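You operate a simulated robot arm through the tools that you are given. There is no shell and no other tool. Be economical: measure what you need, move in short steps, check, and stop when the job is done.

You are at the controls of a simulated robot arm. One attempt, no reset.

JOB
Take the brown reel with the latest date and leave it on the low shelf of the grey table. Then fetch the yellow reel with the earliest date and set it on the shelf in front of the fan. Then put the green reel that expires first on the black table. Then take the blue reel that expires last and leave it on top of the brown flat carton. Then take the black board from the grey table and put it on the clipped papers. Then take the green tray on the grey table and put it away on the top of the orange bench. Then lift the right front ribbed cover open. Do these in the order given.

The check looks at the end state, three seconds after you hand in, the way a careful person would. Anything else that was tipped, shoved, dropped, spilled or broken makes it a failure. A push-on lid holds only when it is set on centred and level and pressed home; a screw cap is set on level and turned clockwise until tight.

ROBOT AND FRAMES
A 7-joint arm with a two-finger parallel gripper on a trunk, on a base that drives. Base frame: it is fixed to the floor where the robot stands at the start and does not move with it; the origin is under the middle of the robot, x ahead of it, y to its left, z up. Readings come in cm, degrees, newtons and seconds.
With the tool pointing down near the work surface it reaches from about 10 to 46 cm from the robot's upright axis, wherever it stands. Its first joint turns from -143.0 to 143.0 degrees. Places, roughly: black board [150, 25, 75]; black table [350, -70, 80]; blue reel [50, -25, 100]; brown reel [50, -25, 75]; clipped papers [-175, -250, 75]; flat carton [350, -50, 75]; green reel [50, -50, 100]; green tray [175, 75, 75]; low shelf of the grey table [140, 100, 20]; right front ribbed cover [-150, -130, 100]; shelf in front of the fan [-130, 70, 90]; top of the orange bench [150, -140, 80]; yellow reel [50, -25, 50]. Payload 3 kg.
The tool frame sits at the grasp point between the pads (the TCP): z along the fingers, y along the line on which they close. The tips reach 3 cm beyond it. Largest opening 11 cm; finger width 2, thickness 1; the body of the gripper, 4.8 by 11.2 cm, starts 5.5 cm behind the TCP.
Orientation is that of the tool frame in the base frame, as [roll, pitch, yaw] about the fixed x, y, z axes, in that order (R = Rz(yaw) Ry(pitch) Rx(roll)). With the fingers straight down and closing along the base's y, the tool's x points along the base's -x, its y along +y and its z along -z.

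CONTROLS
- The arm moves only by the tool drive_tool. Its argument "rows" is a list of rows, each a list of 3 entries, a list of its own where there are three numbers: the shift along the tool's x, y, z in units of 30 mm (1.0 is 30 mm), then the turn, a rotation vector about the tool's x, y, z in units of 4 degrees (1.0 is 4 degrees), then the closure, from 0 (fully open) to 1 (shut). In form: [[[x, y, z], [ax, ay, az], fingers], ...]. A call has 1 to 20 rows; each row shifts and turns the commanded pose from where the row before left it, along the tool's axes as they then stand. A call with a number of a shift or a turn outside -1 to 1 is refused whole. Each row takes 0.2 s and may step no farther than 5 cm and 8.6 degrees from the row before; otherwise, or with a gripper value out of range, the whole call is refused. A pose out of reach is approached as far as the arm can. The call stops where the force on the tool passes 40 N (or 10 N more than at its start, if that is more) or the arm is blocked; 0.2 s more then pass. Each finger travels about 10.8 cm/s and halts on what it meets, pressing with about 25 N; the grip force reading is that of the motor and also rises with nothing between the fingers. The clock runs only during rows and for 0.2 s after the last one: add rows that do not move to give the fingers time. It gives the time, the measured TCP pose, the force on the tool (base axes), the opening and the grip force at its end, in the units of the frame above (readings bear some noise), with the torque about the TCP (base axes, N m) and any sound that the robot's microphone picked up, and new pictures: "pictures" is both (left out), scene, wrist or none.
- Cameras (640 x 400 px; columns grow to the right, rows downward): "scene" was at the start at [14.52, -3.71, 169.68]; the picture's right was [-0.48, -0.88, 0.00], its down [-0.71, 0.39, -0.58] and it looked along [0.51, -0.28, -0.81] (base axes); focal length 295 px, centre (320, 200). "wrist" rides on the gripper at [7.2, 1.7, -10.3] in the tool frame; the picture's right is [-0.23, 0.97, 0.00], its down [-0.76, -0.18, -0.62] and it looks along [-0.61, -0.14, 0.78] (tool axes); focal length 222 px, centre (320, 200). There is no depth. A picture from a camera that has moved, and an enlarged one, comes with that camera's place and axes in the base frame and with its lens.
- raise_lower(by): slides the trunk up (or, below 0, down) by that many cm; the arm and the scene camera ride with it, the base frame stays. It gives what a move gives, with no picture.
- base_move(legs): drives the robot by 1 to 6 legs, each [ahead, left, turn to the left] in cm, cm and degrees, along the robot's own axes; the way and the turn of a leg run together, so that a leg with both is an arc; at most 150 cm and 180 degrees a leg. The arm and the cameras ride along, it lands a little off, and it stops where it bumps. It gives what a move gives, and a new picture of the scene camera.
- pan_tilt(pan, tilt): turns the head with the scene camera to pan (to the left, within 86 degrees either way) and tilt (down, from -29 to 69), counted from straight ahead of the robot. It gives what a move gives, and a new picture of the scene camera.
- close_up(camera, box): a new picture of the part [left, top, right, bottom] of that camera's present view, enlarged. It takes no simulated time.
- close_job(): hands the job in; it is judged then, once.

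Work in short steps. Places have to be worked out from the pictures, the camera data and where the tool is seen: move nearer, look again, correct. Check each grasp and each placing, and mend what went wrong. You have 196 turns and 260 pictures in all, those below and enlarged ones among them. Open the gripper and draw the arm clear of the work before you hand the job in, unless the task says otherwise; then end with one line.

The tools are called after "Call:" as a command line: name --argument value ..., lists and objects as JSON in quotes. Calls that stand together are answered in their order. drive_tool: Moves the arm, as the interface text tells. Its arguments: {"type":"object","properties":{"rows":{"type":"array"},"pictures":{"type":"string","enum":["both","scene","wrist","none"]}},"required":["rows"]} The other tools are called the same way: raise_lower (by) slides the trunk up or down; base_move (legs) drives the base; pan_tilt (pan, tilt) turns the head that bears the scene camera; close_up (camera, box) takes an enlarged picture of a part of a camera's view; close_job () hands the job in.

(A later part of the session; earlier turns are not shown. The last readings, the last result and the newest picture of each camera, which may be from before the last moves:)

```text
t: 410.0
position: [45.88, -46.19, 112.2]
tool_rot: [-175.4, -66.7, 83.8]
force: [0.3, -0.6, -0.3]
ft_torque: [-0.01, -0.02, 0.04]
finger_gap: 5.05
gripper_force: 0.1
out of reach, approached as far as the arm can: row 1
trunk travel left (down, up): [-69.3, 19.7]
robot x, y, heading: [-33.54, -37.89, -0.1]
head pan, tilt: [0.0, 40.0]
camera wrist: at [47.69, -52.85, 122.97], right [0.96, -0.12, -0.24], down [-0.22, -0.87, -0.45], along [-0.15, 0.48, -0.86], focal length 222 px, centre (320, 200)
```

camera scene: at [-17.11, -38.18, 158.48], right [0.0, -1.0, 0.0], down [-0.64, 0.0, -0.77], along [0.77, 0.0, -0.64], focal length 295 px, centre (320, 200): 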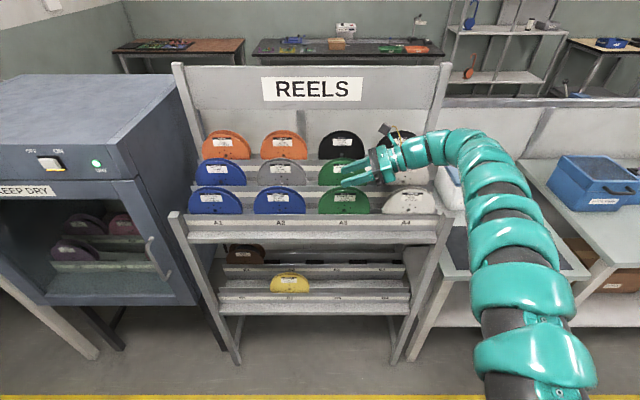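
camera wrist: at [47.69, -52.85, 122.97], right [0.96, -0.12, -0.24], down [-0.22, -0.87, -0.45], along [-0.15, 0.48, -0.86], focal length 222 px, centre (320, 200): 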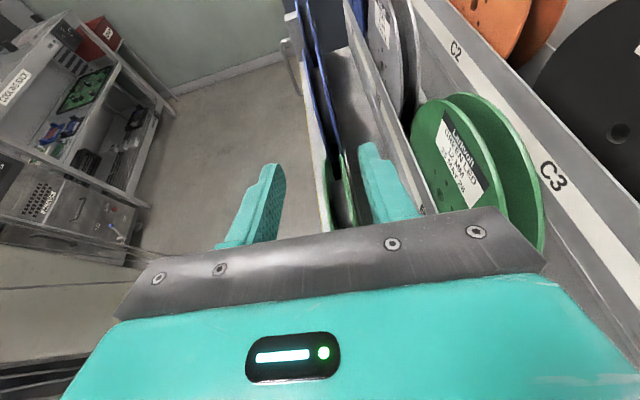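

Call:
base_move --legs '[[1.1, 0, 0]]'

Call:
drive_tool --rows '[[[-0.4, 0, 0.17], [0, 0, 0], 0.54], [[-0.4, 0, 0.17], [0, 0, 0], 0.54], [[-0.25, 0, 0.1], [0, 0, 0], 0.54], [[0, 0, 0], [0, 0, 0], 0.65], [[0, 0, 0], [0, 0, 0], 0.75], [[0, 0, 0], [0, 0, 0], 0.85], [[0, 0, 0], [0, 0, 0], 0.95], [[0, 0, 0], [0, 0, 0], 1]]' --pictures "wrist"

```text
t: 410.7
position: [47.31, -45.97, 112.24]
tool_rot: [-175.3, -66.7, 83.7]
force: [-0.4, 0.0, -0.5]
ft_torque: [0.01, 0.03, 0.05]
finger_gap: 5.04
gripper_force: 0.0
trunk travel left (down, up): [-69.3, 19.7]
robot x, y, heading: [-32.94, -38.28, -0.1]
head pan, tilt: [0.0, 40.0]
camera scene: at [-16.06, -38.17, 158.49], right [0.0, -1.0, 0.0], down [-0.64, 0.0, -0.77], along [0.77, 0.0, -0.64], focal length 295 px, centre (320, 200)
```

scene: 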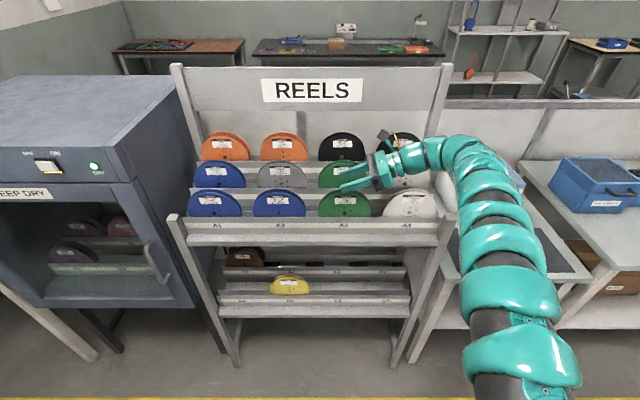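

```text
t: 412.5
position: [46.83, -46.01, 108.76]
tool_rot: [-175.3, -66.7, 83.8]
force: [-4.0, 0.5, -1.1]
ft_torque: [0.05, 0.06, 1.04]
finger_gap: 1.88
gripper_force: 25.2
trunk travel left (down, up): [-69.3, 19.7]
robot x, y, heading: [-32.48, -38.04, -0.2]
head pan, tilt: [0.0, 40.0]
camera wrist: at [48.58, -52.74, 119.52], right [0.96, -0.12, -0.24], down [-0.22, -0.87, -0.45], along [-0.15, 0.48, -0.86], focal length 222 px, centre (320, 200)
```

wrist: 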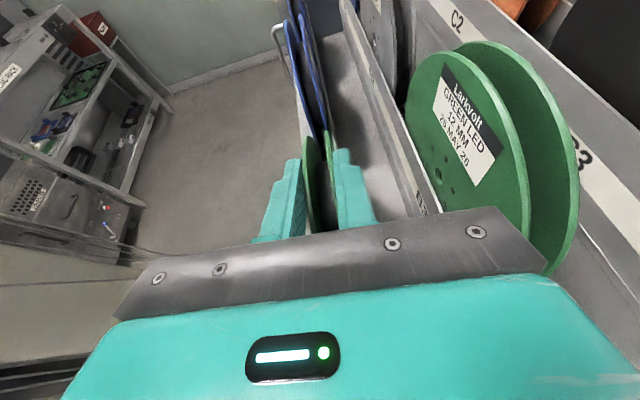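

Gripped (1.88 cm). Lift 9 cm.

Call:
drive_tool --rows '[[[0.46, 0, -0.2], [0, 0, 0], 1], [[0.46, 0, -0.2], [0, 0, 0], 1], [[0.46, 0, -0.2], [0, 0, 0], 1], [[0.46, 0, -0.2], [0, 0, 0], 1], [[0.46, 0, -0.2], [0, 0, 0], 1], [[0.46, 0, -0.2], [0, 0, 0], 1], [[0, 0, 0], [0, 0, 0], 1]]' --pictures "none"

Call:
base_move --legs '[[-12, 0, 0], [-14, 0, 0]]'

```text
t: 414.1
position: [47.2, -46.17, 117.86]
tool_rot: [-175.5, -66.7, 83.8]
force: [0.1, 0.5, -1.7]
ft_torque: [0.0, -0.01, 0.01]
finger_gap: 1.91
gripper_force: 25.2
trunk travel left (down, up): [-69.3, 19.7]
robot x, y, heading: [-32.47, -38.43, 0.0]
head pan, tilt: [0.0, 40.0]
```

```text
t: 416.3
position: [21.45, -46.14, 117.95]
tool_rot: [-175.6, -66.8, 84.0]
force: [1.1, 0.5, -0.6]
ft_torque: [-0.03, -0.01, -0.01]
finger_gap: 1.88
gripper_force: 24.8
trunk travel left (down, up): [-69.3, 19.7]
robot x, y, heading: [-58.66, -37.65, 0.1]
head pan, tilt: [0.0, 40.0]
camera scene: at [-42.06, -38.18, 158.52], right [0.0, -1.0, 0.0], down [-0.64, 0.0, -0.77], along [0.77, 0.0, -0.64], focal length 295 px, centre (320, 200)
```

scene: 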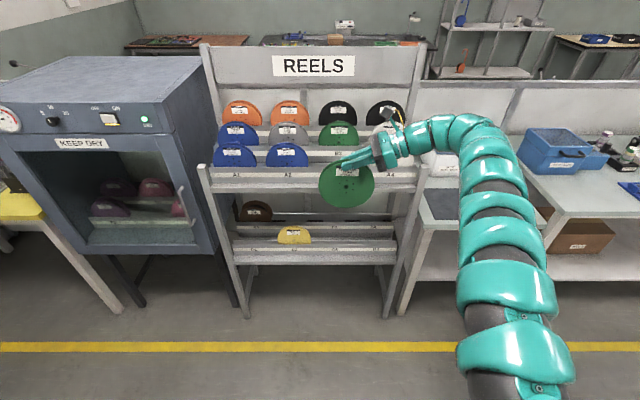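

Green reel is held. Reorient to forward-pointing, lower for travel, and turn to heading 90 for the trip.

Call:
drive_tool --rows '[[[0, 0, 0], [0, 0, -0.82], 1], [[0, 0, 0], [0, 0, -0.82], 1], [[0, 0, 0], [-0.862, -0.944, -0.775], 1], [[0, 0, 0], [-0.862, -0.944, -0.775], 1], [[0, 0, 0], [-0.862, -0.944, -0.775], 1], [[0, 0, 0], [-0.862, -0.944, -0.775], 1], [[0, 0, 0], [-0.862, -0.944, -0.775], 1], [[0, 0, 0], [-0.862, -0.944, -0.775], 1], [[0, 0, 0], [-0.862, -0.944, -0.775], 1], [[0, 0, 0], [-0.862, -0.944, -0.775], 1], [[0, 0, 0], [-0.862, -0.944, -0.775], 1], [[0, 0, 0], [-0.862, -0.944, -0.775], 1], [[0, 0, 0], [-0.862, -0.944, -0.775], 1], [[0, 0, 0], [-0.862, -0.944, -0.775], 1], [[0, 0, 0], [-0.862, -0.944, -0.775], 1], [[0, 0, 0], [-0.862, -0.944, -0.775], 1], [[0, 0, 0], [-0.862, -0.944, -0.775], 1]]' --pictures "none"

Call:
raise_lower --by -27

Call:
base_move --legs '[[0, -20, 0], [0, 0, 90], [0, -51, 0], [-130, 0, 0], [-140, 0, 0]]'

```text
t: 419.9
position: [21.48, -46.12, 117.88]
tool_rot: [110.3, 4.1, 99.2]
force: [-0.8, -1.1, -0.9]
ft_torque: [0.05, 0.08, -0.04]
finger_gap: 1.86
gripper_force: 24.6
trunk travel left (down, up): [-69.3, 19.7]
robot x, y, heading: [-58.45, -38.05, 0.1]
head pan, tilt: [0.0, 40.0]
```

```text
t: 422.6
position: [21.47, -46.24, 90.87]
tool_rot: [110.4, 4.1, 99.3]
force: [0.1, 0.1, -0.9]
ft_torque: [0.06, 0.01, -0.05]
finger_gap: 1.89
gripper_force: 25.0
trunk travel left (down, up): [-42.3, 46.7]
robot x, y, heading: [-58.53, -38.25, -0.1]
head pan, tilt: [0.0, 40.0]
```

```text
t: 443.5
position: [1.28, -251.04, 90.93]
tool_rot: [110.4, 4.1, -169.4]
force: [0.2, -0.2, -1.2]
ft_torque: [-0.07, 0.05, -0.01]
finger_gap: 1.88
gripper_force: 24.9
trunk travel left (down, up): [-42.3, 46.7]
robot x, y, heading: [-5.34, -331.37, 91.3]
head pan, tilt: [0.0, 40.0]
camera scene: at [-5.36, -314.88, 131.5], right [1.0, 0.02, 0.0], down [0.01, -0.64, -0.77], along [-0.02, 0.77, -0.64], focal length 295 px, centre (320, 200)
```

scene: 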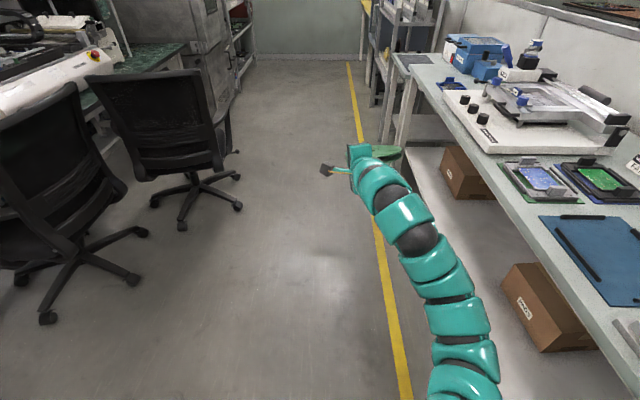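

Call:
base_move --legs '[[-105, 5, -1.2], [-92, 32, 0], [0, 0, -90], [149, 0, 0], [149, 0, 0], [0, 0, 90]]'

```text
t: 475.3
position: [265.73, -453.12, 90.84]
tool_rot: [110.4, 4.1, -172.2]
force: [0.2, 0.4, -1.3]
ft_torque: [-0.07, 0.08, 0.0]
finger_gap: 1.85
gripper_force: 24.5
trunk travel left (down, up): [-42.3, 46.7]
robot x, y, heading: [255.48, -532.82, 88.6]
head pan, tilt: [0.0, 40.0]
camera scene: at [256.11, -516.47, 131.5], right [1.0, -0.02, 0.0], down [-0.02, -0.64, -0.77], along [0.02, 0.77, -0.64], focal length 295 px, centre (320, 200)
```

scene: 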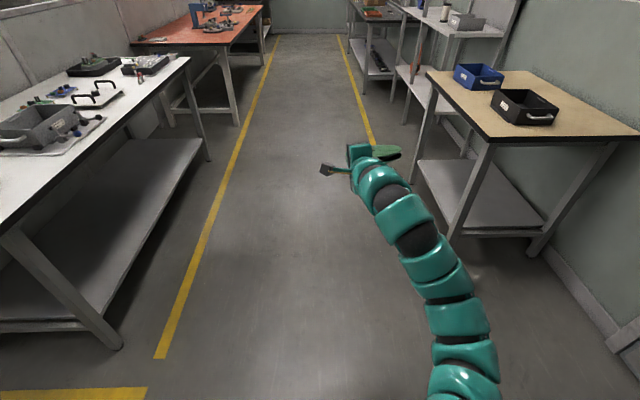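

Call:
base_move --legs '[[140, 0, 1.4], [140, 0, 0], [140, 0, 0], [43, 12, 0]]'

Call:
raise_lower --by 18

Call:
pan_tilt --pan -60 --tilt 40

```text
t: 497.8
position: [233.6, 10.74, 90.91]
tool_rot: [110.4, 4.2, -166.6]
force: [0.4, -0.4, -0.2]
ft_torque: [-0.07, 0.05, 0.0]
finger_gap: 1.86
gripper_force: 24.6
trunk travel left (down, up): [-42.3, 46.7]
robot x, y, heading: [231.09, -69.52, 94.1]
head pan, tilt: [0.0, 40.0]
camera scene: at [230.12, -53.37, 131.49], right [1.0, 0.07, 0.0], down [0.05, -0.64, -0.77], along [-0.06, 0.76, -0.64], focal length 295 px, centre (320, 200)
```

scene: 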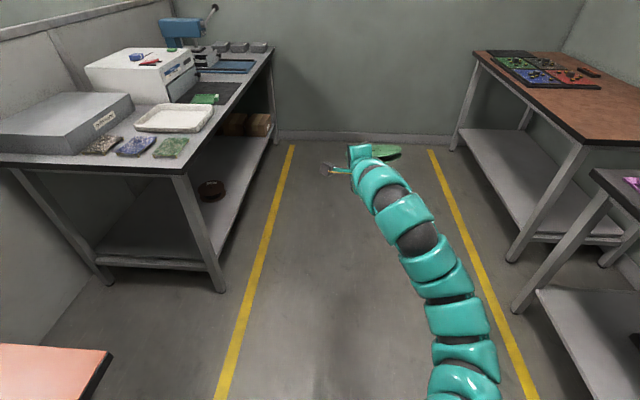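

```text
t: 499.8
position: [233.69, 10.69, 108.89]
tool_rot: [110.4, 4.1, -166.6]
force: [-0.9, -0.6, -0.8]
ft_torque: [-0.08, 0.03, -0.03]
finger_gap: 1.88
gripper_force: 24.9
trunk travel left (down, up): [-60.3, 28.7]
robot x, y, heading: [230.74, -69.62, 94.1]
head pan, tilt: [0.0, 40.0]
```

```text
t: 501.1
position: [233.71, 10.74, 108.89]
tool_rot: [110.3, 4.2, -166.6]
force: [-0.3, -0.4, -1.5]
ft_torque: [-0.05, 0.05, 0.0]
finger_gap: 1.86
gripper_force: 24.9
trunk travel left (down, up): [-60.3, 28.7]
robot x, y, heading: [231.1, -69.59, 93.9]
head pan, tilt: [-60.0, 40.0]
camera scene: at [237.77, -57.08, 149.5], right [0.56, -0.83, 0.0], down [-0.53, -0.36, -0.77], along [0.63, 0.43, -0.64], focal length 295 px, centre (320, 200)
```

scene: 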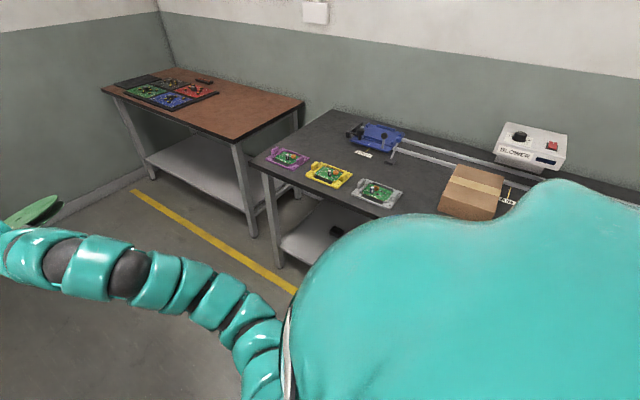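

Call:
base_move --legs '[[0, 0, -94]]'

Call:
pan_tilt --pan 0 --tilt 40

```text
t: 505.5
position: [311.19, -78.07, 108.92]
tool_rot: [110.4, 4.1, 99.2]
force: [0.2, 0.9, -1.2]
ft_torque: [0.06, 0.09, -0.02]
finger_gap: 1.84
gripper_force: 25.7
trunk travel left (down, up): [-60.3, 28.7]
robot x, y, heading: [231.42, -69.83, -0.1]
head pan, tilt: [-60.0, 40.0]
camera scene: at [243.56, -77.28, 149.5], right [-0.87, -0.5, 0.0], down [-0.32, 0.56, -0.77], along [0.38, -0.66, -0.64], focal length 295 px, centre (320, 200)
```

scene: 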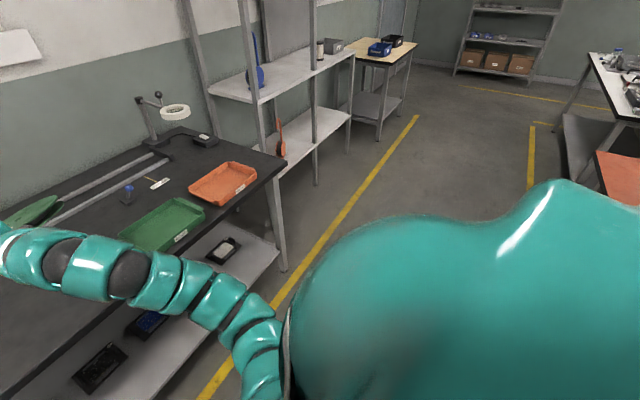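

```text
t: 506.8
position: [311.16, -78.1, 108.92]
tool_rot: [110.4, 4.0, 99.2]
force: [-0.1, -0.2, -0.7]
ft_torque: [0.1, 0.11, -0.01]
finger_gap: 1.88
gripper_force: 24.8
trunk travel left (down, up): [-60.3, 28.7]
robot x, y, heading: [230.95, -69.69, -0.1]
head pan, tilt: [0.0, 40.0]
camera scene: at [247.83, -69.92, 149.5], right [0.0, -1.0, 0.0], down [-0.64, 0.0, -0.77], along [0.77, 0.0, -0.64], focal length 295 px, centre (320, 200)
```

scene: 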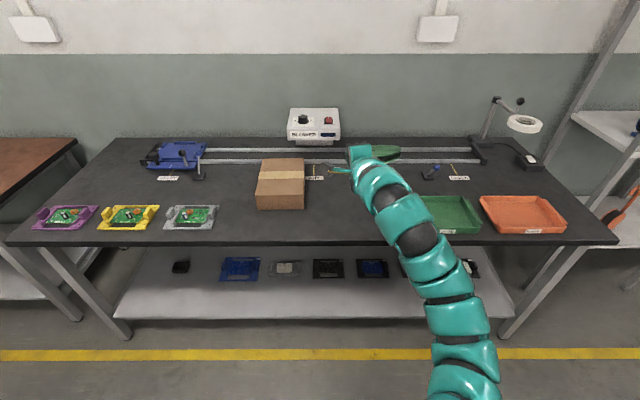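

There is a free spot right of the carton. Move forward 11.5 cm, right 2 cm, and lower.

Call:
base_move --legs '[[11.5, -2, 0]]'

Call:
raise_lower --by -21

Call:
drive_tool --rows '[[[0, 0, 0], [0, 0, 0], 1]]' --pictures "wrist"

```text
t: 508.0
position: [322.71, -80.03, 108.84]
tool_rot: [110.5, 4.2, 99.2]
force: [-0.4, 0.1, -1.5]
ft_torque: [0.06, 0.05, 0.05]
finger_gap: 1.87
gripper_force: 25.6
trunk travel left (down, up): [-60.3, 28.7]
robot x, y, heading: [242.61, -71.63, -0.2]
head pan, tilt: [0.0, 40.0]
camera scene: at [259.53, -71.96, 149.48], right [0.0, -1.0, 0.0], down [-0.64, 0.0, -0.77], along [0.77, 0.0, -0.64], focal length 295 px, centre (320, 200)
```

scene: 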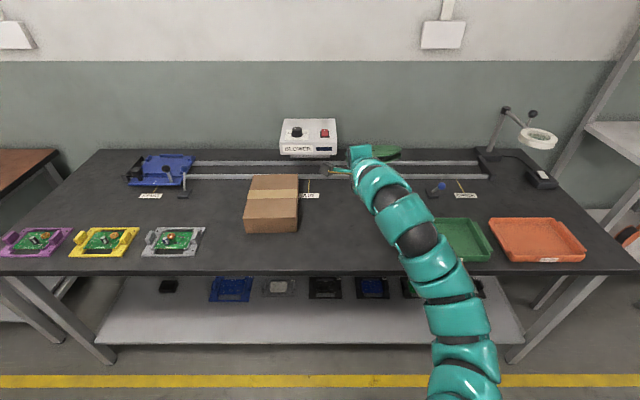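

```text
t: 510.3
position: [322.69, -80.03, 87.94]
tool_rot: [110.4, 4.1, 99.2]
force: [-0.3, -0.2, 0.1]
ft_torque: [0.06, 0.05, -0.02]
finger_gap: 1.89
gripper_force: 24.5
trunk travel left (down, up): [-39.3, 49.7]
robot x, y, heading: [242.71, -71.96, -0.2]
head pan, tilt: [0.0, 40.0]
```

```text
t: 510.7
position: [322.71, -80.05, 87.83]
tool_rot: [110.4, 4.1, 99.2]
force: [-0.4, 0.2, -1.1]
ft_torque: [0.08, 0.04, -0.01]
finger_gap: 1.84
gripper_force: 25.2
trunk travel left (down, up): [-39.3, 49.7]
robot x, y, heading: [242.5, -71.65, 0.3]
head pan, tilt: [0.0, 40.0]
camera wrist: at [312.45, -74.0, 92.53], right [0.36, -0.11, 0.93], down [-0.52, -0.85, 0.1], along [0.78, -0.52, -0.36], focal length 222 px, centre (320, 200)
```

wrist: 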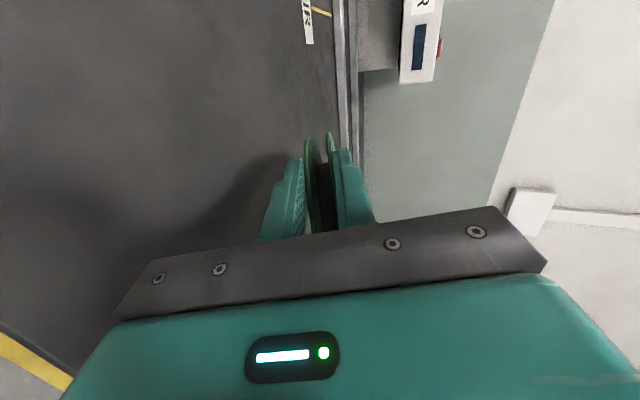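

Call:
drive_tool --rows '[[[0, -0.22, 0.085], [0, 0, 0], 1], [[0, -0.22, 0.085], [0, 0, 0], 1], [[0, -0.22, 0.085], [0, 0, 0], 1], [[0, 0, 0], [0, 0, 0], 1]]' --pictures "none"

```text
t: 511.7
position: [322.74, -80.33, 85.74]
tool_rot: [110.4, 4.1, 99.2]
force: [0.0, 0.3, -1.5]
ft_torque: [0.09, 0.05, -0.01]
finger_gap: 1.84
gripper_force: 25.3
trunk travel left (down, up): [-39.3, 49.7]
robot x, y, heading: [242.7, -71.42, 0.1]
head pan, tilt: [0.0, 40.0]
```

Call:
drive_tool --rows '[[[0, -0.22, 0.085], [0, 0, 0], 1], [[0, -0.22, 0.085], [0, 0, 0], 1], [[0, -0.22, 0.085], [0, 0, 0], 1], [[0, 0, 0], [0, 0, 0], 1]]' --pictures "none"

```text
t: 512.7
position: [322.82, -80.29, 83.54]
tool_rot: [110.3, 4.1, 99.2]
force: [-0.1, 0.1, -1.3]
ft_torque: [0.08, 0.03, 0.02]
finger_gap: 1.88
gripper_force: 24.8
trunk travel left (down, up): [-39.3, 49.7]
robot x, y, heading: [242.8, -71.64, -0.1]
head pan, tilt: [0.0, 40.0]
```

Call:
drive_tool --rows '[[[0, -0.22, 0.085], [0, 0, 0], 1], [[0, -0.22, 0.085], [0, 0, 0], 1], [[0, 0, 0], [0, 0, 0], 1]]' --pictures "both"

```text
t: 513.5
position: [322.69, -80.48, 82.36]
tool_rot: [110.2, 4.0, 99.2]
force: [-1.4, -0.4, 7.7]
ft_torque: [-0.17, -0.81, -0.1]
finger_gap: 1.89
gripper_force: 24.8
trunk travel left (down, up): [-39.3, 49.7]
robot x, y, heading: [242.78, -71.64, 0.1]
head pan, tilt: [0.0, 40.0]
camera scene: at [259.24, -71.92, 128.53], right [0.0, -1.0, 0.0], down [-0.64, 0.0, -0.77], along [0.77, 0.0, -0.64], focal length 295 px, centre (320, 200)
camera wrist: at [312.5, -74.33, 86.93], right [0.36, -0.1, 0.93], down [-0.52, -0.85, 0.1], along [0.78, -0.52, -0.36], focal length 222 px, centre (320, 200)
```

scene: 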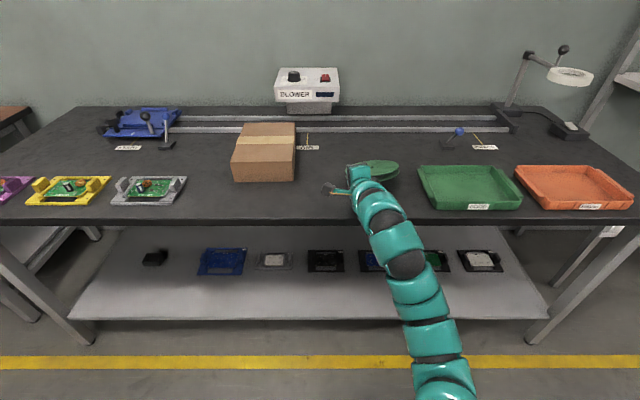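
wrist: 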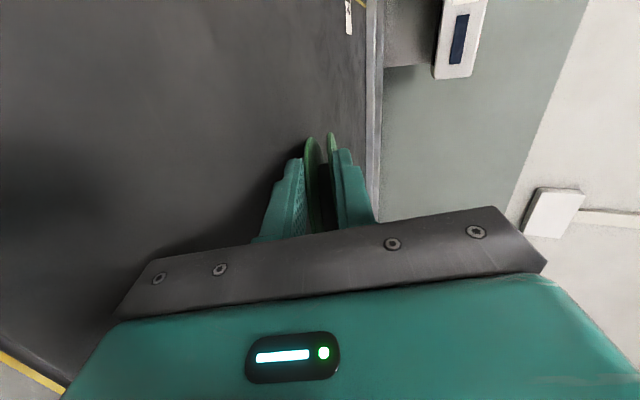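

Touching the table. Open wide, then withdraw horizontally.

Call:
drive_tool --rows '[[[0, 0.1, -0.04], [0, 0, 0], 0.75], [[0, 0.05, -0.02], [0, 0, 0], 0.65], [[0, 0, 0], [0, 0, 0], 0.55], [[0, 0, 0], [0, 0, 0], 0.45], [[0, 0, 0], [0, 0, 0], 0.45], [[0, -0.2, -0.55], [0, 0, 0], 0.45], [[0, -0.2, -0.55], [0, 0, 0], 0.45], [[0, -0.2, -0.55], [0, 0, 0], 0.45]]' --pictures "wrist"

```text
t: 515.3
position: [317.67, -81.19, 82.79]
tool_rot: [110.4, 4.0, 99.2]
force: [3.2, -0.2, 6.4]
ft_torque: [0.1, -0.26, -0.03]
finger_gap: 5.69
gripper_force: 0.1
trunk travel left (down, up): [-39.3, 49.7]
robot x, y, heading: [242.9, -71.76, 0.4]
head pan, tilt: [0.0, 40.0]
camera wrist: at [307.38, -75.13, 87.39], right [0.36, -0.11, 0.93], down [-0.52, -0.85, 0.1], along [0.78, -0.52, -0.36], focal length 222 px, centre (320, 200)
```

wrist: 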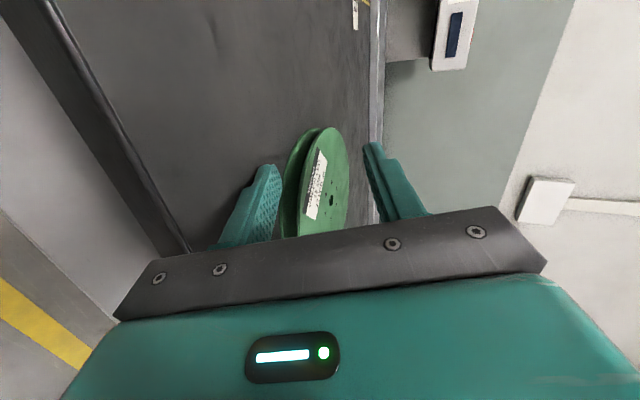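

The reel dragged along a bit. Push it forward again, open wider with a small raise, then withdraw.

Call:
drive_tool --rows '[[[0, 0.15, -0.05], [0, 0, 0], 0.5], [[0, 0.2, 0.55], [0, 0, 0], 0.5], [[0, 0.2, 0.55], [0, 0, 0], 0.5], [[0, 0.2, 0.55], [0, 0, 0], 0.5], [[0, 0.25, -0.1], [0, 0, 0], 0.42], [[0, 0.2, -0.08], [0, 0, 0], 0.3], [[0, 0, 0], [0, 0, 0], 0.25], [[0, 0, 0], [0, 0, 0], 0.25]]' --pictures "wrist"

```text
t: 517.1
position: [322.8, -80.37, 84.52]
tool_rot: [110.4, 4.1, 99.3]
force: [-0.3, 0.7, -0.1]
ft_torque: [0.03, -0.05, -0.02]
finger_gap: 8.2
gripper_force: 0.0
trunk travel left (down, up): [-39.3, 49.7]
robot x, y, heading: [242.95, -71.81, 0.3]
head pan, tilt: [0.0, 40.0]
camera wrist: at [312.53, -74.23, 89.2], right [0.36, -0.1, 0.93], down [-0.52, -0.85, 0.1], along [0.78, -0.52, -0.36], focal length 222 px, centre (320, 200)
```

wrist: 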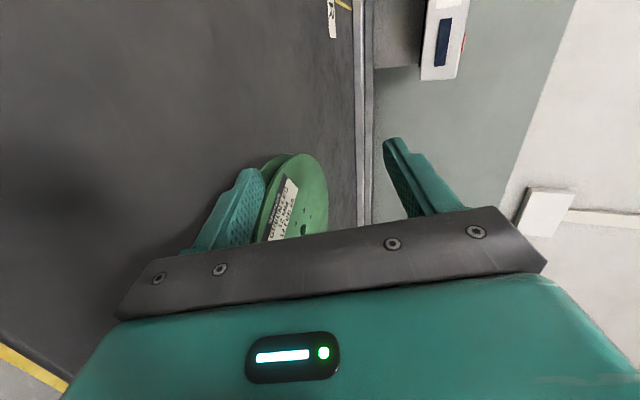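

The reel stayed put and the fingers are now above it. Raise and back off to inspect.

Call:
drive_tool --rows '[[[0, 0.45, -0.17], [0, 0, 0], 0.25], [[0, 0.9, -0.34], [0, 0, 0], 0.25], [[0, 0.9, -0.34], [0, 0, 0], 0.25]]' --pictures "none"

Call:
base_move --legs '[[-12, 0, 0]]'

```text
t: 517.9
position: [322.67, -79.78, 92.03]
tool_rot: [110.3, 4.1, 99.2]
force: [0.7, -0.3, -0.7]
ft_torque: [0.0, -0.03, 0.01]
finger_gap: 8.24
gripper_force: 0.0
trunk travel left (down, up): [-39.3, 49.7]
robot x, y, heading: [242.34, -72.18, -0.0]
head pan, tilt: [0.0, 40.0]
```

```text
t: 519.1
position: [310.74, -79.85, 92.0]
tool_rot: [110.4, 4.1, 99.2]
force: [0.3, 0.3, 0.0]
ft_torque: [0.0, -0.03, 0.01]
finger_gap: 8.25
gripper_force: 0.1
trunk travel left (down, up): [-39.3, 49.7]
robot x, y, heading: [230.91, -71.32, 0.3]
head pan, tilt: [0.0, 40.0]
camera scene: at [247.5, -71.91, 128.51], right [0.0, -1.0, 0.0], down [-0.64, 0.0, -0.77], along [0.77, 0.0, -0.64], focal length 295 px, centre (320, 200)
```

scene: 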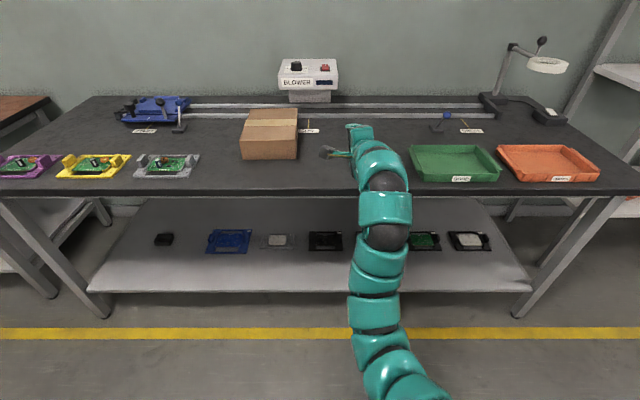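

Call:
base_move --legs '[[-4, 18, 0]]'

```text
t: 520.6
position: [306.76, -62.15, 91.97]
tool_rot: [110.5, 4.1, 98.8]
force: [0.0, 0.2, -0.1]
ft_torque: [-0.01, 0.01, -0.01]
finger_gap: 8.26
gripper_force: 0.1
trunk travel left (down, up): [-39.3, 49.7]
robot x, y, heading: [226.72, -53.82, -0.2]
head pan, tilt: [0.0, 40.0]
camera scene: at [243.57, -53.96, 128.5], right [0.0, -1.0, 0.0], down [-0.64, 0.0, -0.77], along [0.77, 0.0, -0.64], focal length 295 px, centre (320, 200)
```

scene: 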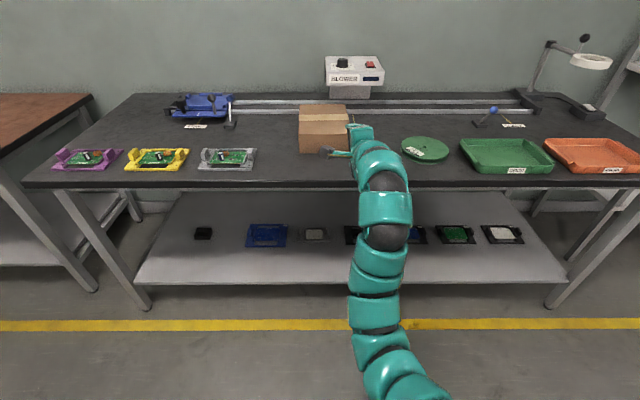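

Green is on the black table. Now return for the blue reel: raise a bit, turn, and reverse the route.

Call:
raise_lower --by 10

Call:
base_move --legs '[[0, 0, 90.2], [-105, -18, 0], [-140, -12, 0], [-140, 0, 0], [-89, 0, 0], [0, 0, -90]]'

```text
t: 522.0
position: [306.91, -62.02, 101.98]
tool_rot: [110.5, 4.2, 99.0]
force: [-0.3, -0.3, 0.1]
ft_torque: [-0.01, 0.02, 0.02]
finger_gap: 8.24
gripper_force: 0.1
trunk travel left (down, up): [-49.3, 39.7]
robot x, y, heading: [226.85, -53.36, -0.4]
head pan, tilt: [0.0, 40.0]
```

```text
t: 552.7
position: [347.76, -534.57, 101.94]
tool_rot: [110.3, 4.1, 100.7]
force: [0.1, 0.7, -0.6]
ft_torque: [0.01, 0.0, -0.04]
finger_gap: 8.22
gripper_force: 0.0
trunk travel left (down, up): [-49.3, 39.7]
robot x, y, heading: [267.78, -528.12, 1.7]
head pan, tilt: [0.0, 40.0]
camera scene: at [284.37, -528.23, 138.5], right [0.02, -1.0, 0.0], down [-0.64, -0.02, -0.77], along [0.77, 0.02, -0.64], focal length 295 px, centre (320, 200)
```

scene: 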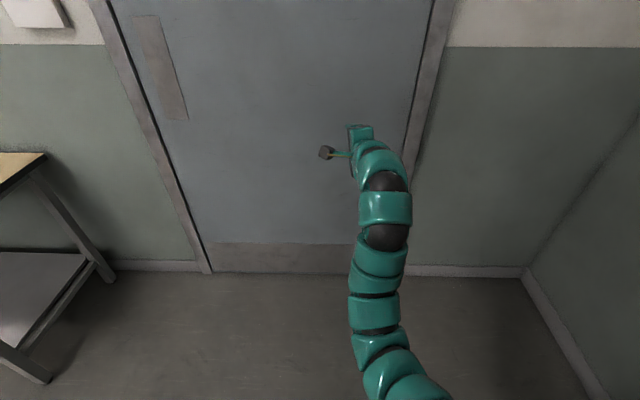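

Call:
base_move --legs '[[-150, 0, -1.7], [-150, 0, 0], [0, 0, 90], [100, -24, 0], [140, 0, 0], [140, 0, 0]]'

```text
t: 589.3
position: [3.58, -63.59, 101.9]
tool_rot: [110.5, 4.1, -171.8]
force: [-0.5, -1.3, -0.3]
ft_torque: [0.0, 0.0, 0.01]
finger_gap: 8.27
gripper_force: 0.0
trunk travel left (down, up): [-49.3, 39.7]
robot x, y, heading: [-5.93, -143.85, 88.9]
head pan, tilt: [0.0, 40.0]
camera scene: at [-5.44, -127.08, 138.5], right [1.0, -0.02, 0.0], down [-0.01, -0.64, -0.77], along [0.01, 0.77, -0.64], focal length 295 px, centre (320, 200)
```

scene: 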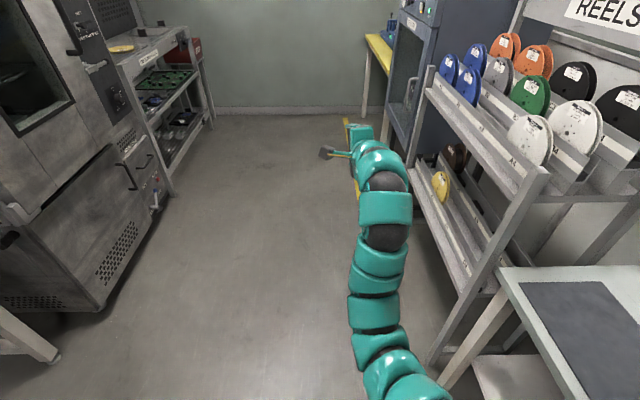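

Call:
base_move --legs '[[124, 2, 1.1], [0, 54, 0], [0, 0, -90]]'

Call:
drive_tool --rows '[[[0, 0, 0], [0.862, 0.944, 0.775], 0.54], [[0, 0, 0], [0.862, 0.944, 0.775], 0.54], [[0, 0, 0], [0.862, 0.944, 0.775], 0.54], [[0, 0, 0], [0.862, 0.944, 0.775], 0.54], [[0, 0, 0], [0.862, 0.944, 0.775], 0.54], [[0, 0, 0], [0.862, 0.944, 0.775], 0.54], [[0, 0, 0], [0.862, 0.944, 0.775], 0.54], [[0, 0, 0], [0.862, 0.944, 0.775], 0.54], [[0, 0, 0], [0.862, 0.944, 0.775], 0.54], [[0, 0, 0], [0.862, 0.944, 0.775], 0.54], [[0, 0, 0], [0.862, 0.944, 0.775], 0.54], [[0, 0, 0], [0.862, 0.944, 0.775], 0.54], [[0, 0, 0], [0.862, 0.944, 0.775], 0.54], [[0, 0, 0], [0.862, 0.944, 0.775], 0.54], [[0, 0, 0], [0.862, 0.944, 0.775], 0.54], [[0, 0, 0], [0, 0, 0.82], 0.54], [[0, 0, 0], [0, 0, 0.82], 0.54]]' --pictures "none"

Call:
raise_lower --by 12.3

Call:
drive_tool --rows '[[[0, 0, 0], [0, 0, 0], 0.54]]' --pictures "wrist"

```text
t: 602.2
position: [18.95, -28.89, 102.06]
tool_rot: [110.4, 4.0, 98.0]
force: [0.0, -0.6, 0.3]
ft_torque: [0.0, 0.01, -0.01]
finger_gap: 8.26
gripper_force: 0.1
trunk travel left (down, up): [-49.3, 39.7]
robot x, y, heading: [-60.73, -19.3, -1.5]
head pan, tilt: [0.0, 40.0]
camera scene: at [-44.05, -19.69, 138.5], right [-0.02, -1.0, 0.0], down [-0.64, 0.01, -0.77], along [0.77, -0.02, -0.64], focal length 295 px, centre (320, 200)
```

scene: 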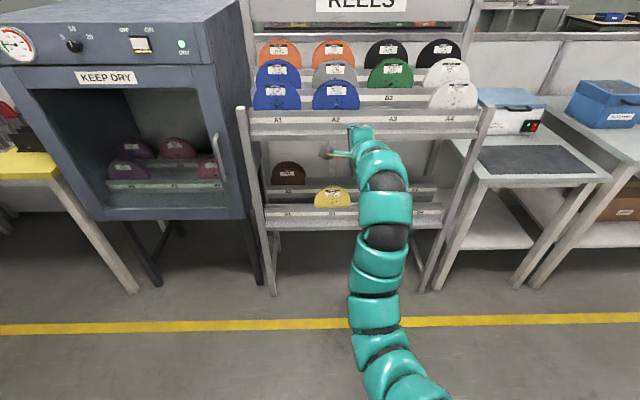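

```text
t: 605.8
position: [19.06, -28.7, 101.88]
tool_rot: [-174.9, -66.7, 82.1]
force: [-0.1, 0.8, -0.1]
ft_torque: [-0.03, -0.02, 0.02]
finger_gap: 5.09
gripper_force: 0.0
trunk travel left (down, up): [-49.3, 39.7]
robot x, y, heading: [-61.03, -19.42, -0.8]
head pan, tilt: [0.0, 40.0]
```

```text
t: 607.3
position: [19.0, -28.93, 114.25]
tool_rot: [-175.3, -66.7, 82.6]
force: [-0.5, 0.2, 0.2]
ft_torque: [0.02, -0.02, 0.0]
finger_gap: 5.05
gripper_force: 0.0
trunk travel left (down, up): [-61.6, 27.4]
robot x, y, heading: [-60.75, -19.02, -1.0]
head pan, tilt: [0.0, 40.0]
```

```text
t: 607.7
position: [19.01, -28.77, 114.14]
tool_rot: [-175.3, -66.8, 82.5]
force: [0.1, 0.2, -0.1]
ft_torque: [-0.02, -0.01, -0.01]
finger_gap: 5.05
gripper_force: 0.1
trunk travel left (down, up): [-61.6, 27.4]
robot x, y, heading: [-60.68, -19.31, -1.5]
head pan, tilt: [0.0, 40.0]
camera wrist: at [20.61, -35.6, 124.91], right [0.96, -0.14, -0.24], down [-0.24, -0.86, -0.45], along [-0.14, 0.49, -0.86], focal length 222 px, centre (320, 200)
```

wrist: 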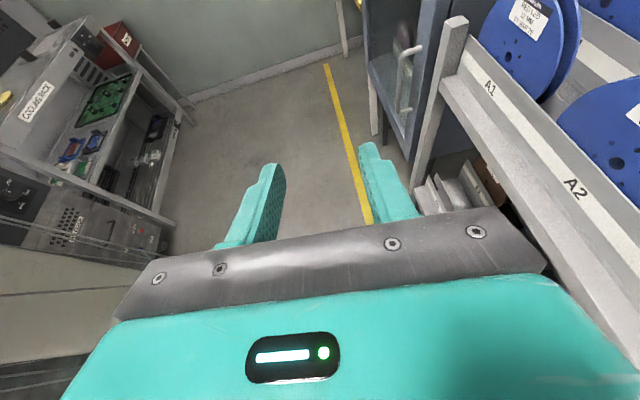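

Blue A2's hub at (44.7,-26.5). Drive in so the fingers are above its rim.

Call:
base_move --legs '[[12, -1, 1.2], [15.4, 0, 0]]'

Call:
drive_tool --rows '[[[0, 0, 0], [0, 0, 0], 0.54]]' --pictures "wrist"

```text
t: 609.9
position: [47.14, -28.5, 114.11]
tool_rot: [-175.2, -66.6, 83.6]
force: [0.8, -0.2, -0.2]
ft_torque: [0.01, 0.0, 0.04]
finger_gap: 5.06
gripper_force: 0.0
trunk travel left (down, up): [-61.6, 27.4]
robot x, y, heading: [-32.68, -20.03, 0.1]
head pan, tilt: [0.0, 40.0]
camera scene: at [-16.03, -20.53, 150.78], right [0.0, -1.0, 0.0], down [-0.64, 0.0, -0.77], along [0.77, 0.0, -0.64], focal length 295 px, centre (320, 200)
```

scene: 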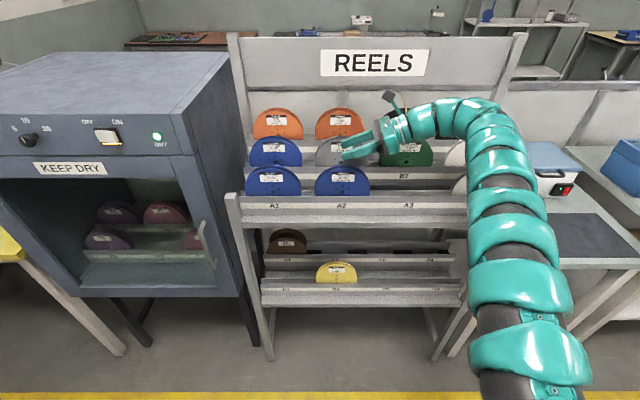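

```text
t: 610.3
position: [47.07, -28.5, 114.08]
tool_rot: [-175.2, -66.7, 83.5]
force: [0.1, 0.9, -0.2]
ft_torque: [0.01, 0.01, 0.03]
finger_gap: 5.05
gripper_force: 0.1
trunk travel left (down, up): [-61.6, 27.4]
robot x, y, heading: [-32.6, -20.27, -0.0]
head pan, tilt: [0.0, 40.0]
camera wrist: at [48.83, -35.2, 124.87], right [0.96, -0.13, -0.24], down [-0.23, -0.87, -0.45], along [-0.15, 0.48, -0.86], focal length 222 px, centre (320, 200)
```

wrist: 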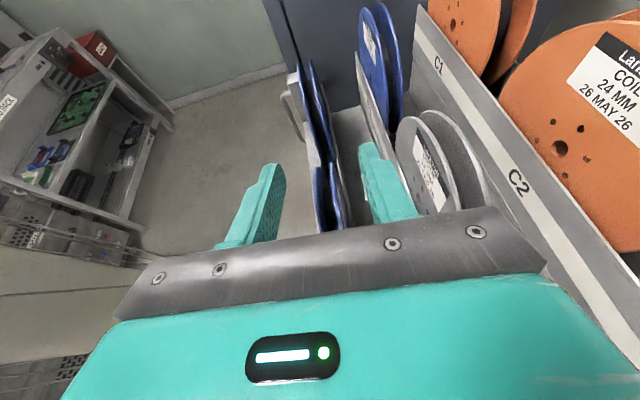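

Centred. Descend and close.

Call:
drive_tool --rows '[[[-0.48, 0, 0.2], [0, 0, 0], 0.54], [[-0.48, 0, 0.2], [0, 0, 0], 0.54], [[-0.48, 0, 0.2], [0, 0, 0], 0.54], [[-0.15, 0, 0.06], [0, 0, 0], 0.54], [[0, 0, 0], [0, 0, 0], 0.65], [[0, 0, 0], [0, 0, 0], 0.75], [[0, 0, 0], [0, 0, 0], 0.85], [[0, 0, 0], [0, 0, 0], 0.95], [[0, 0, 0], [0, 0, 0], 1]]' --pictures "wrist"

```text
t: 612.3
position: [46.74, -28.59, 109.04]
tool_rot: [-175.1, -66.6, 83.6]
force: [-3.7, -0.3, -1.4]
ft_torque: [0.06, 0.07, 0.88]
finger_gap: 1.91
gripper_force: 25.1
trunk travel left (down, up): [-61.6, 27.4]
robot x, y, heading: [-32.78, -20.31, -0.2]
head pan, tilt: [0.0, 40.0]
camera wrist: at [48.58, -35.17, 119.79], right [0.96, -0.12, -0.24], down [-0.22, -0.87, -0.45], along [-0.15, 0.48, -0.86], focal length 222 px, centre (320, 200)
```

wrist: 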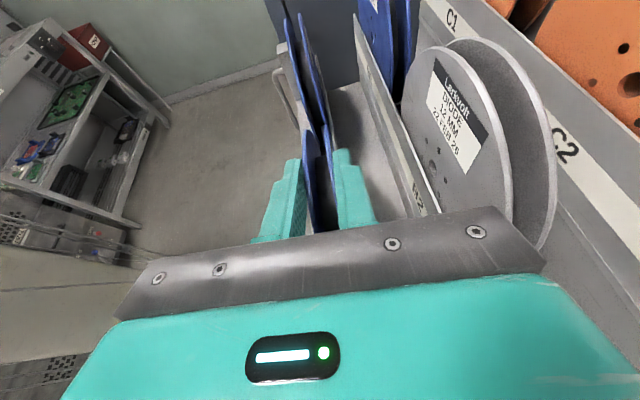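

Gripped. Lift 9 cm, back out, and reorient forward.

Call:
drive_tool --rows '[[[0.46, 0, -0.2], [0, 0, 0], 1], [[0.46, 0, -0.2], [0, 0, 0], 1], [[0.46, 0, -0.2], [0, 0, 0], 1], [[0.46, 0, -0.2], [0, 0, 0], 1], [[0.46, 0, -0.2], [0, 0, 0], 1], [[0.46, 0, -0.2], [0, 0, 0], 1], [[0, 0, 0], [0, 0, 0], 1]]' --pictures "none"

Call:
base_move --legs '[[-12, 0, 0], [-15, 0, 0]]'

Call:
drive_tool --rows '[[[0, 0, 0], [0, 0, -0.82], 1], [[0, 0, 0], [0, 0, -0.82], 1], [[0, 0, 0], [-0.862, -0.944, -0.775], 1], [[0, 0, 0], [-0.862, -0.944, -0.775], 1], [[0, 0, 0], [-0.862, -0.944, -0.775], 1], [[0, 0, 0], [-0.862, -0.944, -0.775], 1], [[0, 0, 0], [-0.862, -0.944, -0.775], 1], [[0, 0, 0], [-0.862, -0.944, -0.775], 1], [[0, 0, 0], [-0.862, -0.944, -0.775], 1], [[0, 0, 0], [-0.862, -0.944, -0.775], 1], [[0, 0, 0], [-0.862, -0.944, -0.775], 1], [[0, 0, 0], [-0.862, -0.944, -0.775], 1], [[0, 0, 0], [-0.862, -0.944, -0.775], 1], [[0, 0, 0], [-0.862, -0.944, -0.775], 1], [[0, 0, 0], [-0.862, -0.944, -0.775], 1], [[0, 0, 0], [-0.862, -0.944, -0.775], 1], [[0, 0, 0], [-0.862, -0.944, -0.775], 1]]' --pictures "none"

Call:
raise_lower --by -27

```text
t: 613.9
position: [46.43, -28.59, 117.18]
tool_rot: [-175.3, -66.6, 83.6]
force: [0.9, -1.1, -1.2]
ft_torque: [-0.01, 0.01, 0.05]
finger_gap: 1.86
gripper_force: 25.0
out of reach, approached as far as the arm can: row 5, 6
trunk travel left (down, up): [-61.6, 27.4]
robot x, y, heading: [-32.79, -20.54, -0.0]
head pan, tilt: [0.0, 40.0]
```

```text
t: 616.2
position: [18.84, -28.68, 117.31]
tool_rot: [-175.5, -66.6, 83.5]
force: [-0.2, -0.2, 0.5]
ft_torque: [-0.02, -0.03, -0.01]
finger_gap: 1.86
gripper_force: 25.2
trunk travel left (down, up): [-61.6, 27.4]
robot x, y, heading: [-60.35, -20.37, -0.0]
head pan, tilt: [0.0, 40.0]
camera scene: at [-43.78, -20.47, 150.82], right [0.0, -1.0, 0.0], down [-0.64, 0.0, -0.77], along [0.77, 0.0, -0.64], focal length 295 px, centre (320, 200)
```

scene: 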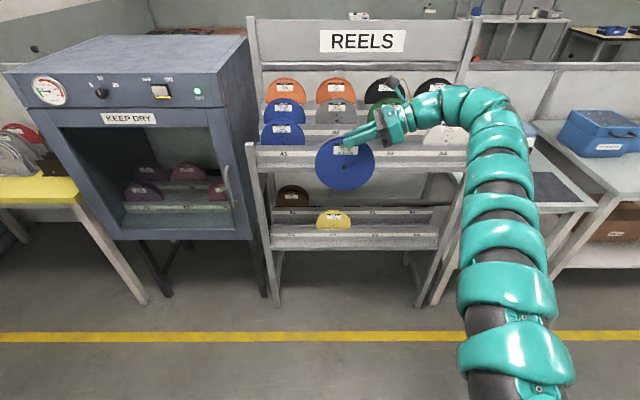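

```text
t: 619.8
position: [19.05, -28.69, 117.39]
tool_rot: [110.6, 4.1, 99.0]
force: [-0.6, -0.4, -1.8]
ft_torque: [0.08, 0.08, -0.01]
finger_gap: 1.87
gripper_force: 25.2
trunk travel left (down, up): [-61.6, 27.4]
robot x, y, heading: [-60.18, -20.24, 0.1]
head pan, tilt: [0.0, 40.0]
```

```text
t: 622.5
position: [18.95, -28.67, 90.32]
tool_rot: [110.4, 4.0, 99.1]
force: [-0.2, 0.0, -0.9]
ft_torque: [0.07, 0.05, 0.0]
finger_gap: 1.85
gripper_force: 25.0
trunk travel left (down, up): [-34.6, 54.4]
robot x, y, heading: [-60.11, -20.42, 0.2]
head pan, tilt: [0.0, 40.0]
```

Blue reel is held. Travel: same route to the far side.

Call:
base_move --legs '[[0, 0, 89.8], [-40, -54, 0], [-135, 0, 0], [-135, 0, 0], [-108, 3, 0], [-90, 32, 0]]'

```text
t: 652.4
position: [-32.72, -445.32, 90.27]
tool_rot: [110.4, 4.0, -170.4]
force: [-0.6, -0.2, -1.1]
ft_torque: [-0.06, 0.04, -0.01]
finger_gap: 1.85
gripper_force: 25.0
trunk travel left (down, up): [-34.6, 54.4]
robot x, y, heading: [-40.5, -524.62, 90.3]
head pan, tilt: [0.0, 40.0]
camera scene: at [-40.48, -508.29, 123.8], right [1.0, 0.01, 0.0], down [0.0, -0.64, -0.77], along [0.0, 0.77, -0.64], focal length 295 px, centre (320, 200)
```

scene: 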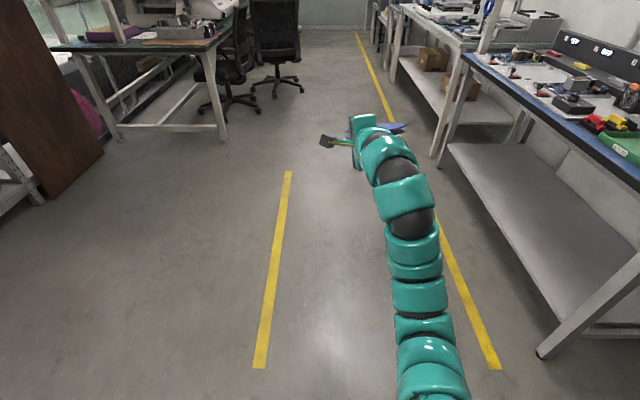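

Call:
base_move --legs '[[0, -3, -90.3], [149, 0, 0], [149, 0, 0], [0, 0, 90], [140, 0, 0], [140, 0, 0]]'

```text
t: 687.6
position: [254.04, -154.18, 90.32]
tool_rot: [110.4, 4.1, -168.2]
force: [0.2, 0.0, -1.0]
ft_torque: [-0.06, 0.06, 0.0]
finger_gap: 1.87
gripper_force: 25.5
trunk travel left (down, up): [-34.6, 54.4]
robot x, y, heading: [249.5, -233.73, 92.2]
head pan, tilt: [0.0, 40.0]
camera scene: at [248.65, -217.46, 123.8], right [1.0, 0.04, 0.0], down [0.03, -0.64, -0.77], along [-0.03, 0.77, -0.64], focal length 295 px, centre (320, 200)
```

scene: 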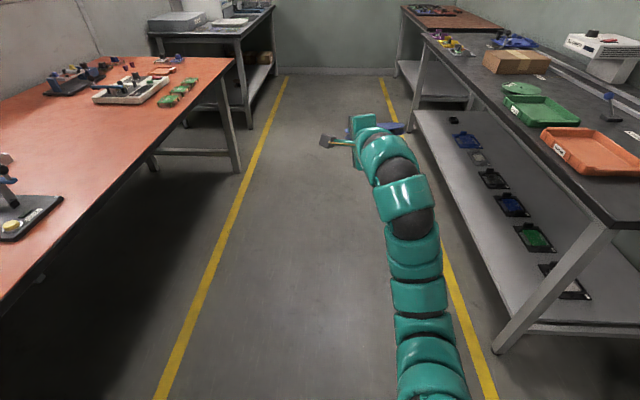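

Call:
raise_lower --by 18

Call:
base_move --legs '[[93, 3, -2.2], [92, 4, 0], [0, 0, -90]]'

```text
t: 689.6
position: [254.02, -154.21, 108.28]
tool_rot: [110.3, 4.1, -168.3]
force: [0.1, -0.3, -0.5]
ft_torque: [-0.06, 0.04, 0.0]
finger_gap: 1.82
gripper_force: 25.5
trunk travel left (down, up): [-52.6, 36.4]
robot x, y, heading: [249.38, -233.89, 92.6]
head pan, tilt: [0.0, 40.0]
```

```text
t: 702.7
position: [317.42, -56.6, 108.22]
tool_rot: [110.4, 4.1, 99.5]
force: [-0.6, -0.3, -1.8]
ft_torque: [0.05, 0.07, 0.01]
finger_gap: 1.88
gripper_force: 24.4
trunk travel left (down, up): [-52.6, 36.4]
robot x, y, heading: [238.31, -49.06, 0.6]
head pan, tilt: [0.0, 40.0]
camera scene: at [254.7, -48.79, 141.8], right [0.0, -1.0, 0.0], down [-0.64, 0.0, -0.77], along [0.77, 0.0, -0.64], focal length 295 px, centre (320, 200)
```

scene: 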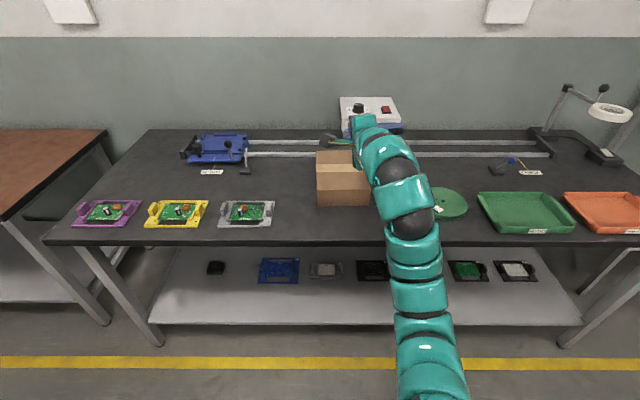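

The reel's centre sits about 5 cm ahead and 4.6 cm right of the TCP. I'll set it with the fingers hanging just off the carton's front edge (so they can be withdrawn), then nudge the reel forward to centre.

Call:
base_move --legs '[[8.9, 6, -0.6]]'

Call:
raise_lower --by -15.5

Call:
drive_tool --rows '[[[0, 0, 0], [0, 0, 0], 1]]' --pictures "both"

```text
t: 703.9
position: [326.38, -51.21, 108.25]
tool_rot: [110.5, 4.1, 98.9]
force: [0.5, 0.4, -1.2]
ft_torque: [0.07, 0.08, -0.01]
finger_gap: 1.86
gripper_force: 25.6
trunk travel left (down, up): [-52.6, 36.4]
robot x, y, heading: [247.02, -42.67, -0.6]
head pan, tilt: [0.0, 40.0]
camera scene: at [263.83, -42.79, 141.78], right [-0.01, -1.0, 0.0], down [-0.64, 0.0, -0.77], along [0.77, -0.01, -0.64], focal length 295 px, centre (320, 200)
```

scene: 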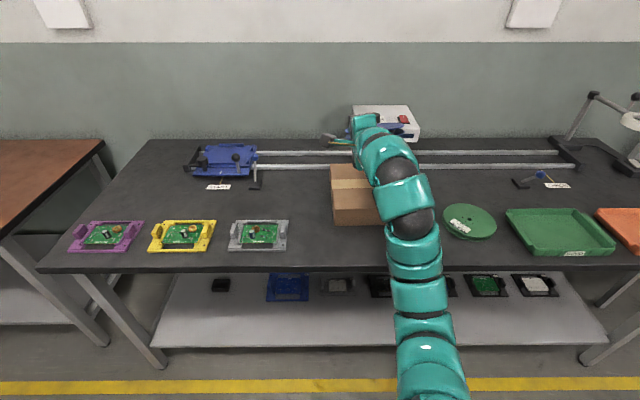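

```text
t: 705.7
position: [326.26, -51.23, 92.81]
tool_rot: [110.5, 4.1, 98.9]
force: [0.4, -0.4, -0.8]
ft_torque: [0.04, 0.07, -0.02]
finger_gap: 1.87
gripper_force: 24.9
trunk travel left (down, up): [-37.1, 51.9]
robot x, y, heading: [247.11, -42.35, -0.5]
head pan, tilt: [0.0, 40.0]
```

```text
t: 706.1
position: [326.28, -51.3, 92.67]
tool_rot: [110.5, 4.1, 98.9]
force: [0.2, 0.0, -1.1]
ft_torque: [0.05, 0.06, 0.05]
finger_gap: 1.85
gripper_force: 25.0
trunk travel left (down, up): [-37.1, 51.9]
robot x, y, heading: [246.9, -42.45, -0.3]
head pan, tilt: [0.0, 40.0]
camera scene: at [263.74, -42.84, 126.3], right [-0.01, -1.0, 0.0], down [-0.64, 0.0, -0.77], along [0.77, -0.01, -0.64], focal length 295 px, centre (320, 200)
camera wrist: at [316.08, -45.18, 97.44], right [0.36, -0.11, 0.93], down [-0.52, -0.85, 0.11], along [0.77, -0.52, -0.36], focal length 222 px, centre (320, 200)
```

scene: 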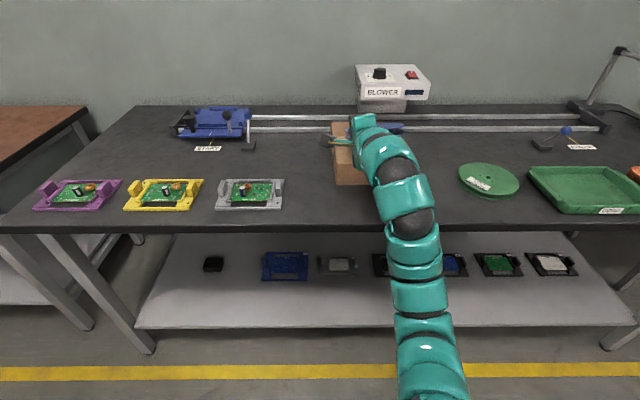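
wrist: 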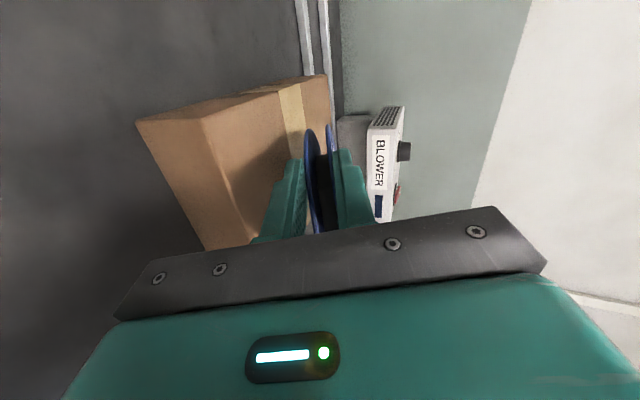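

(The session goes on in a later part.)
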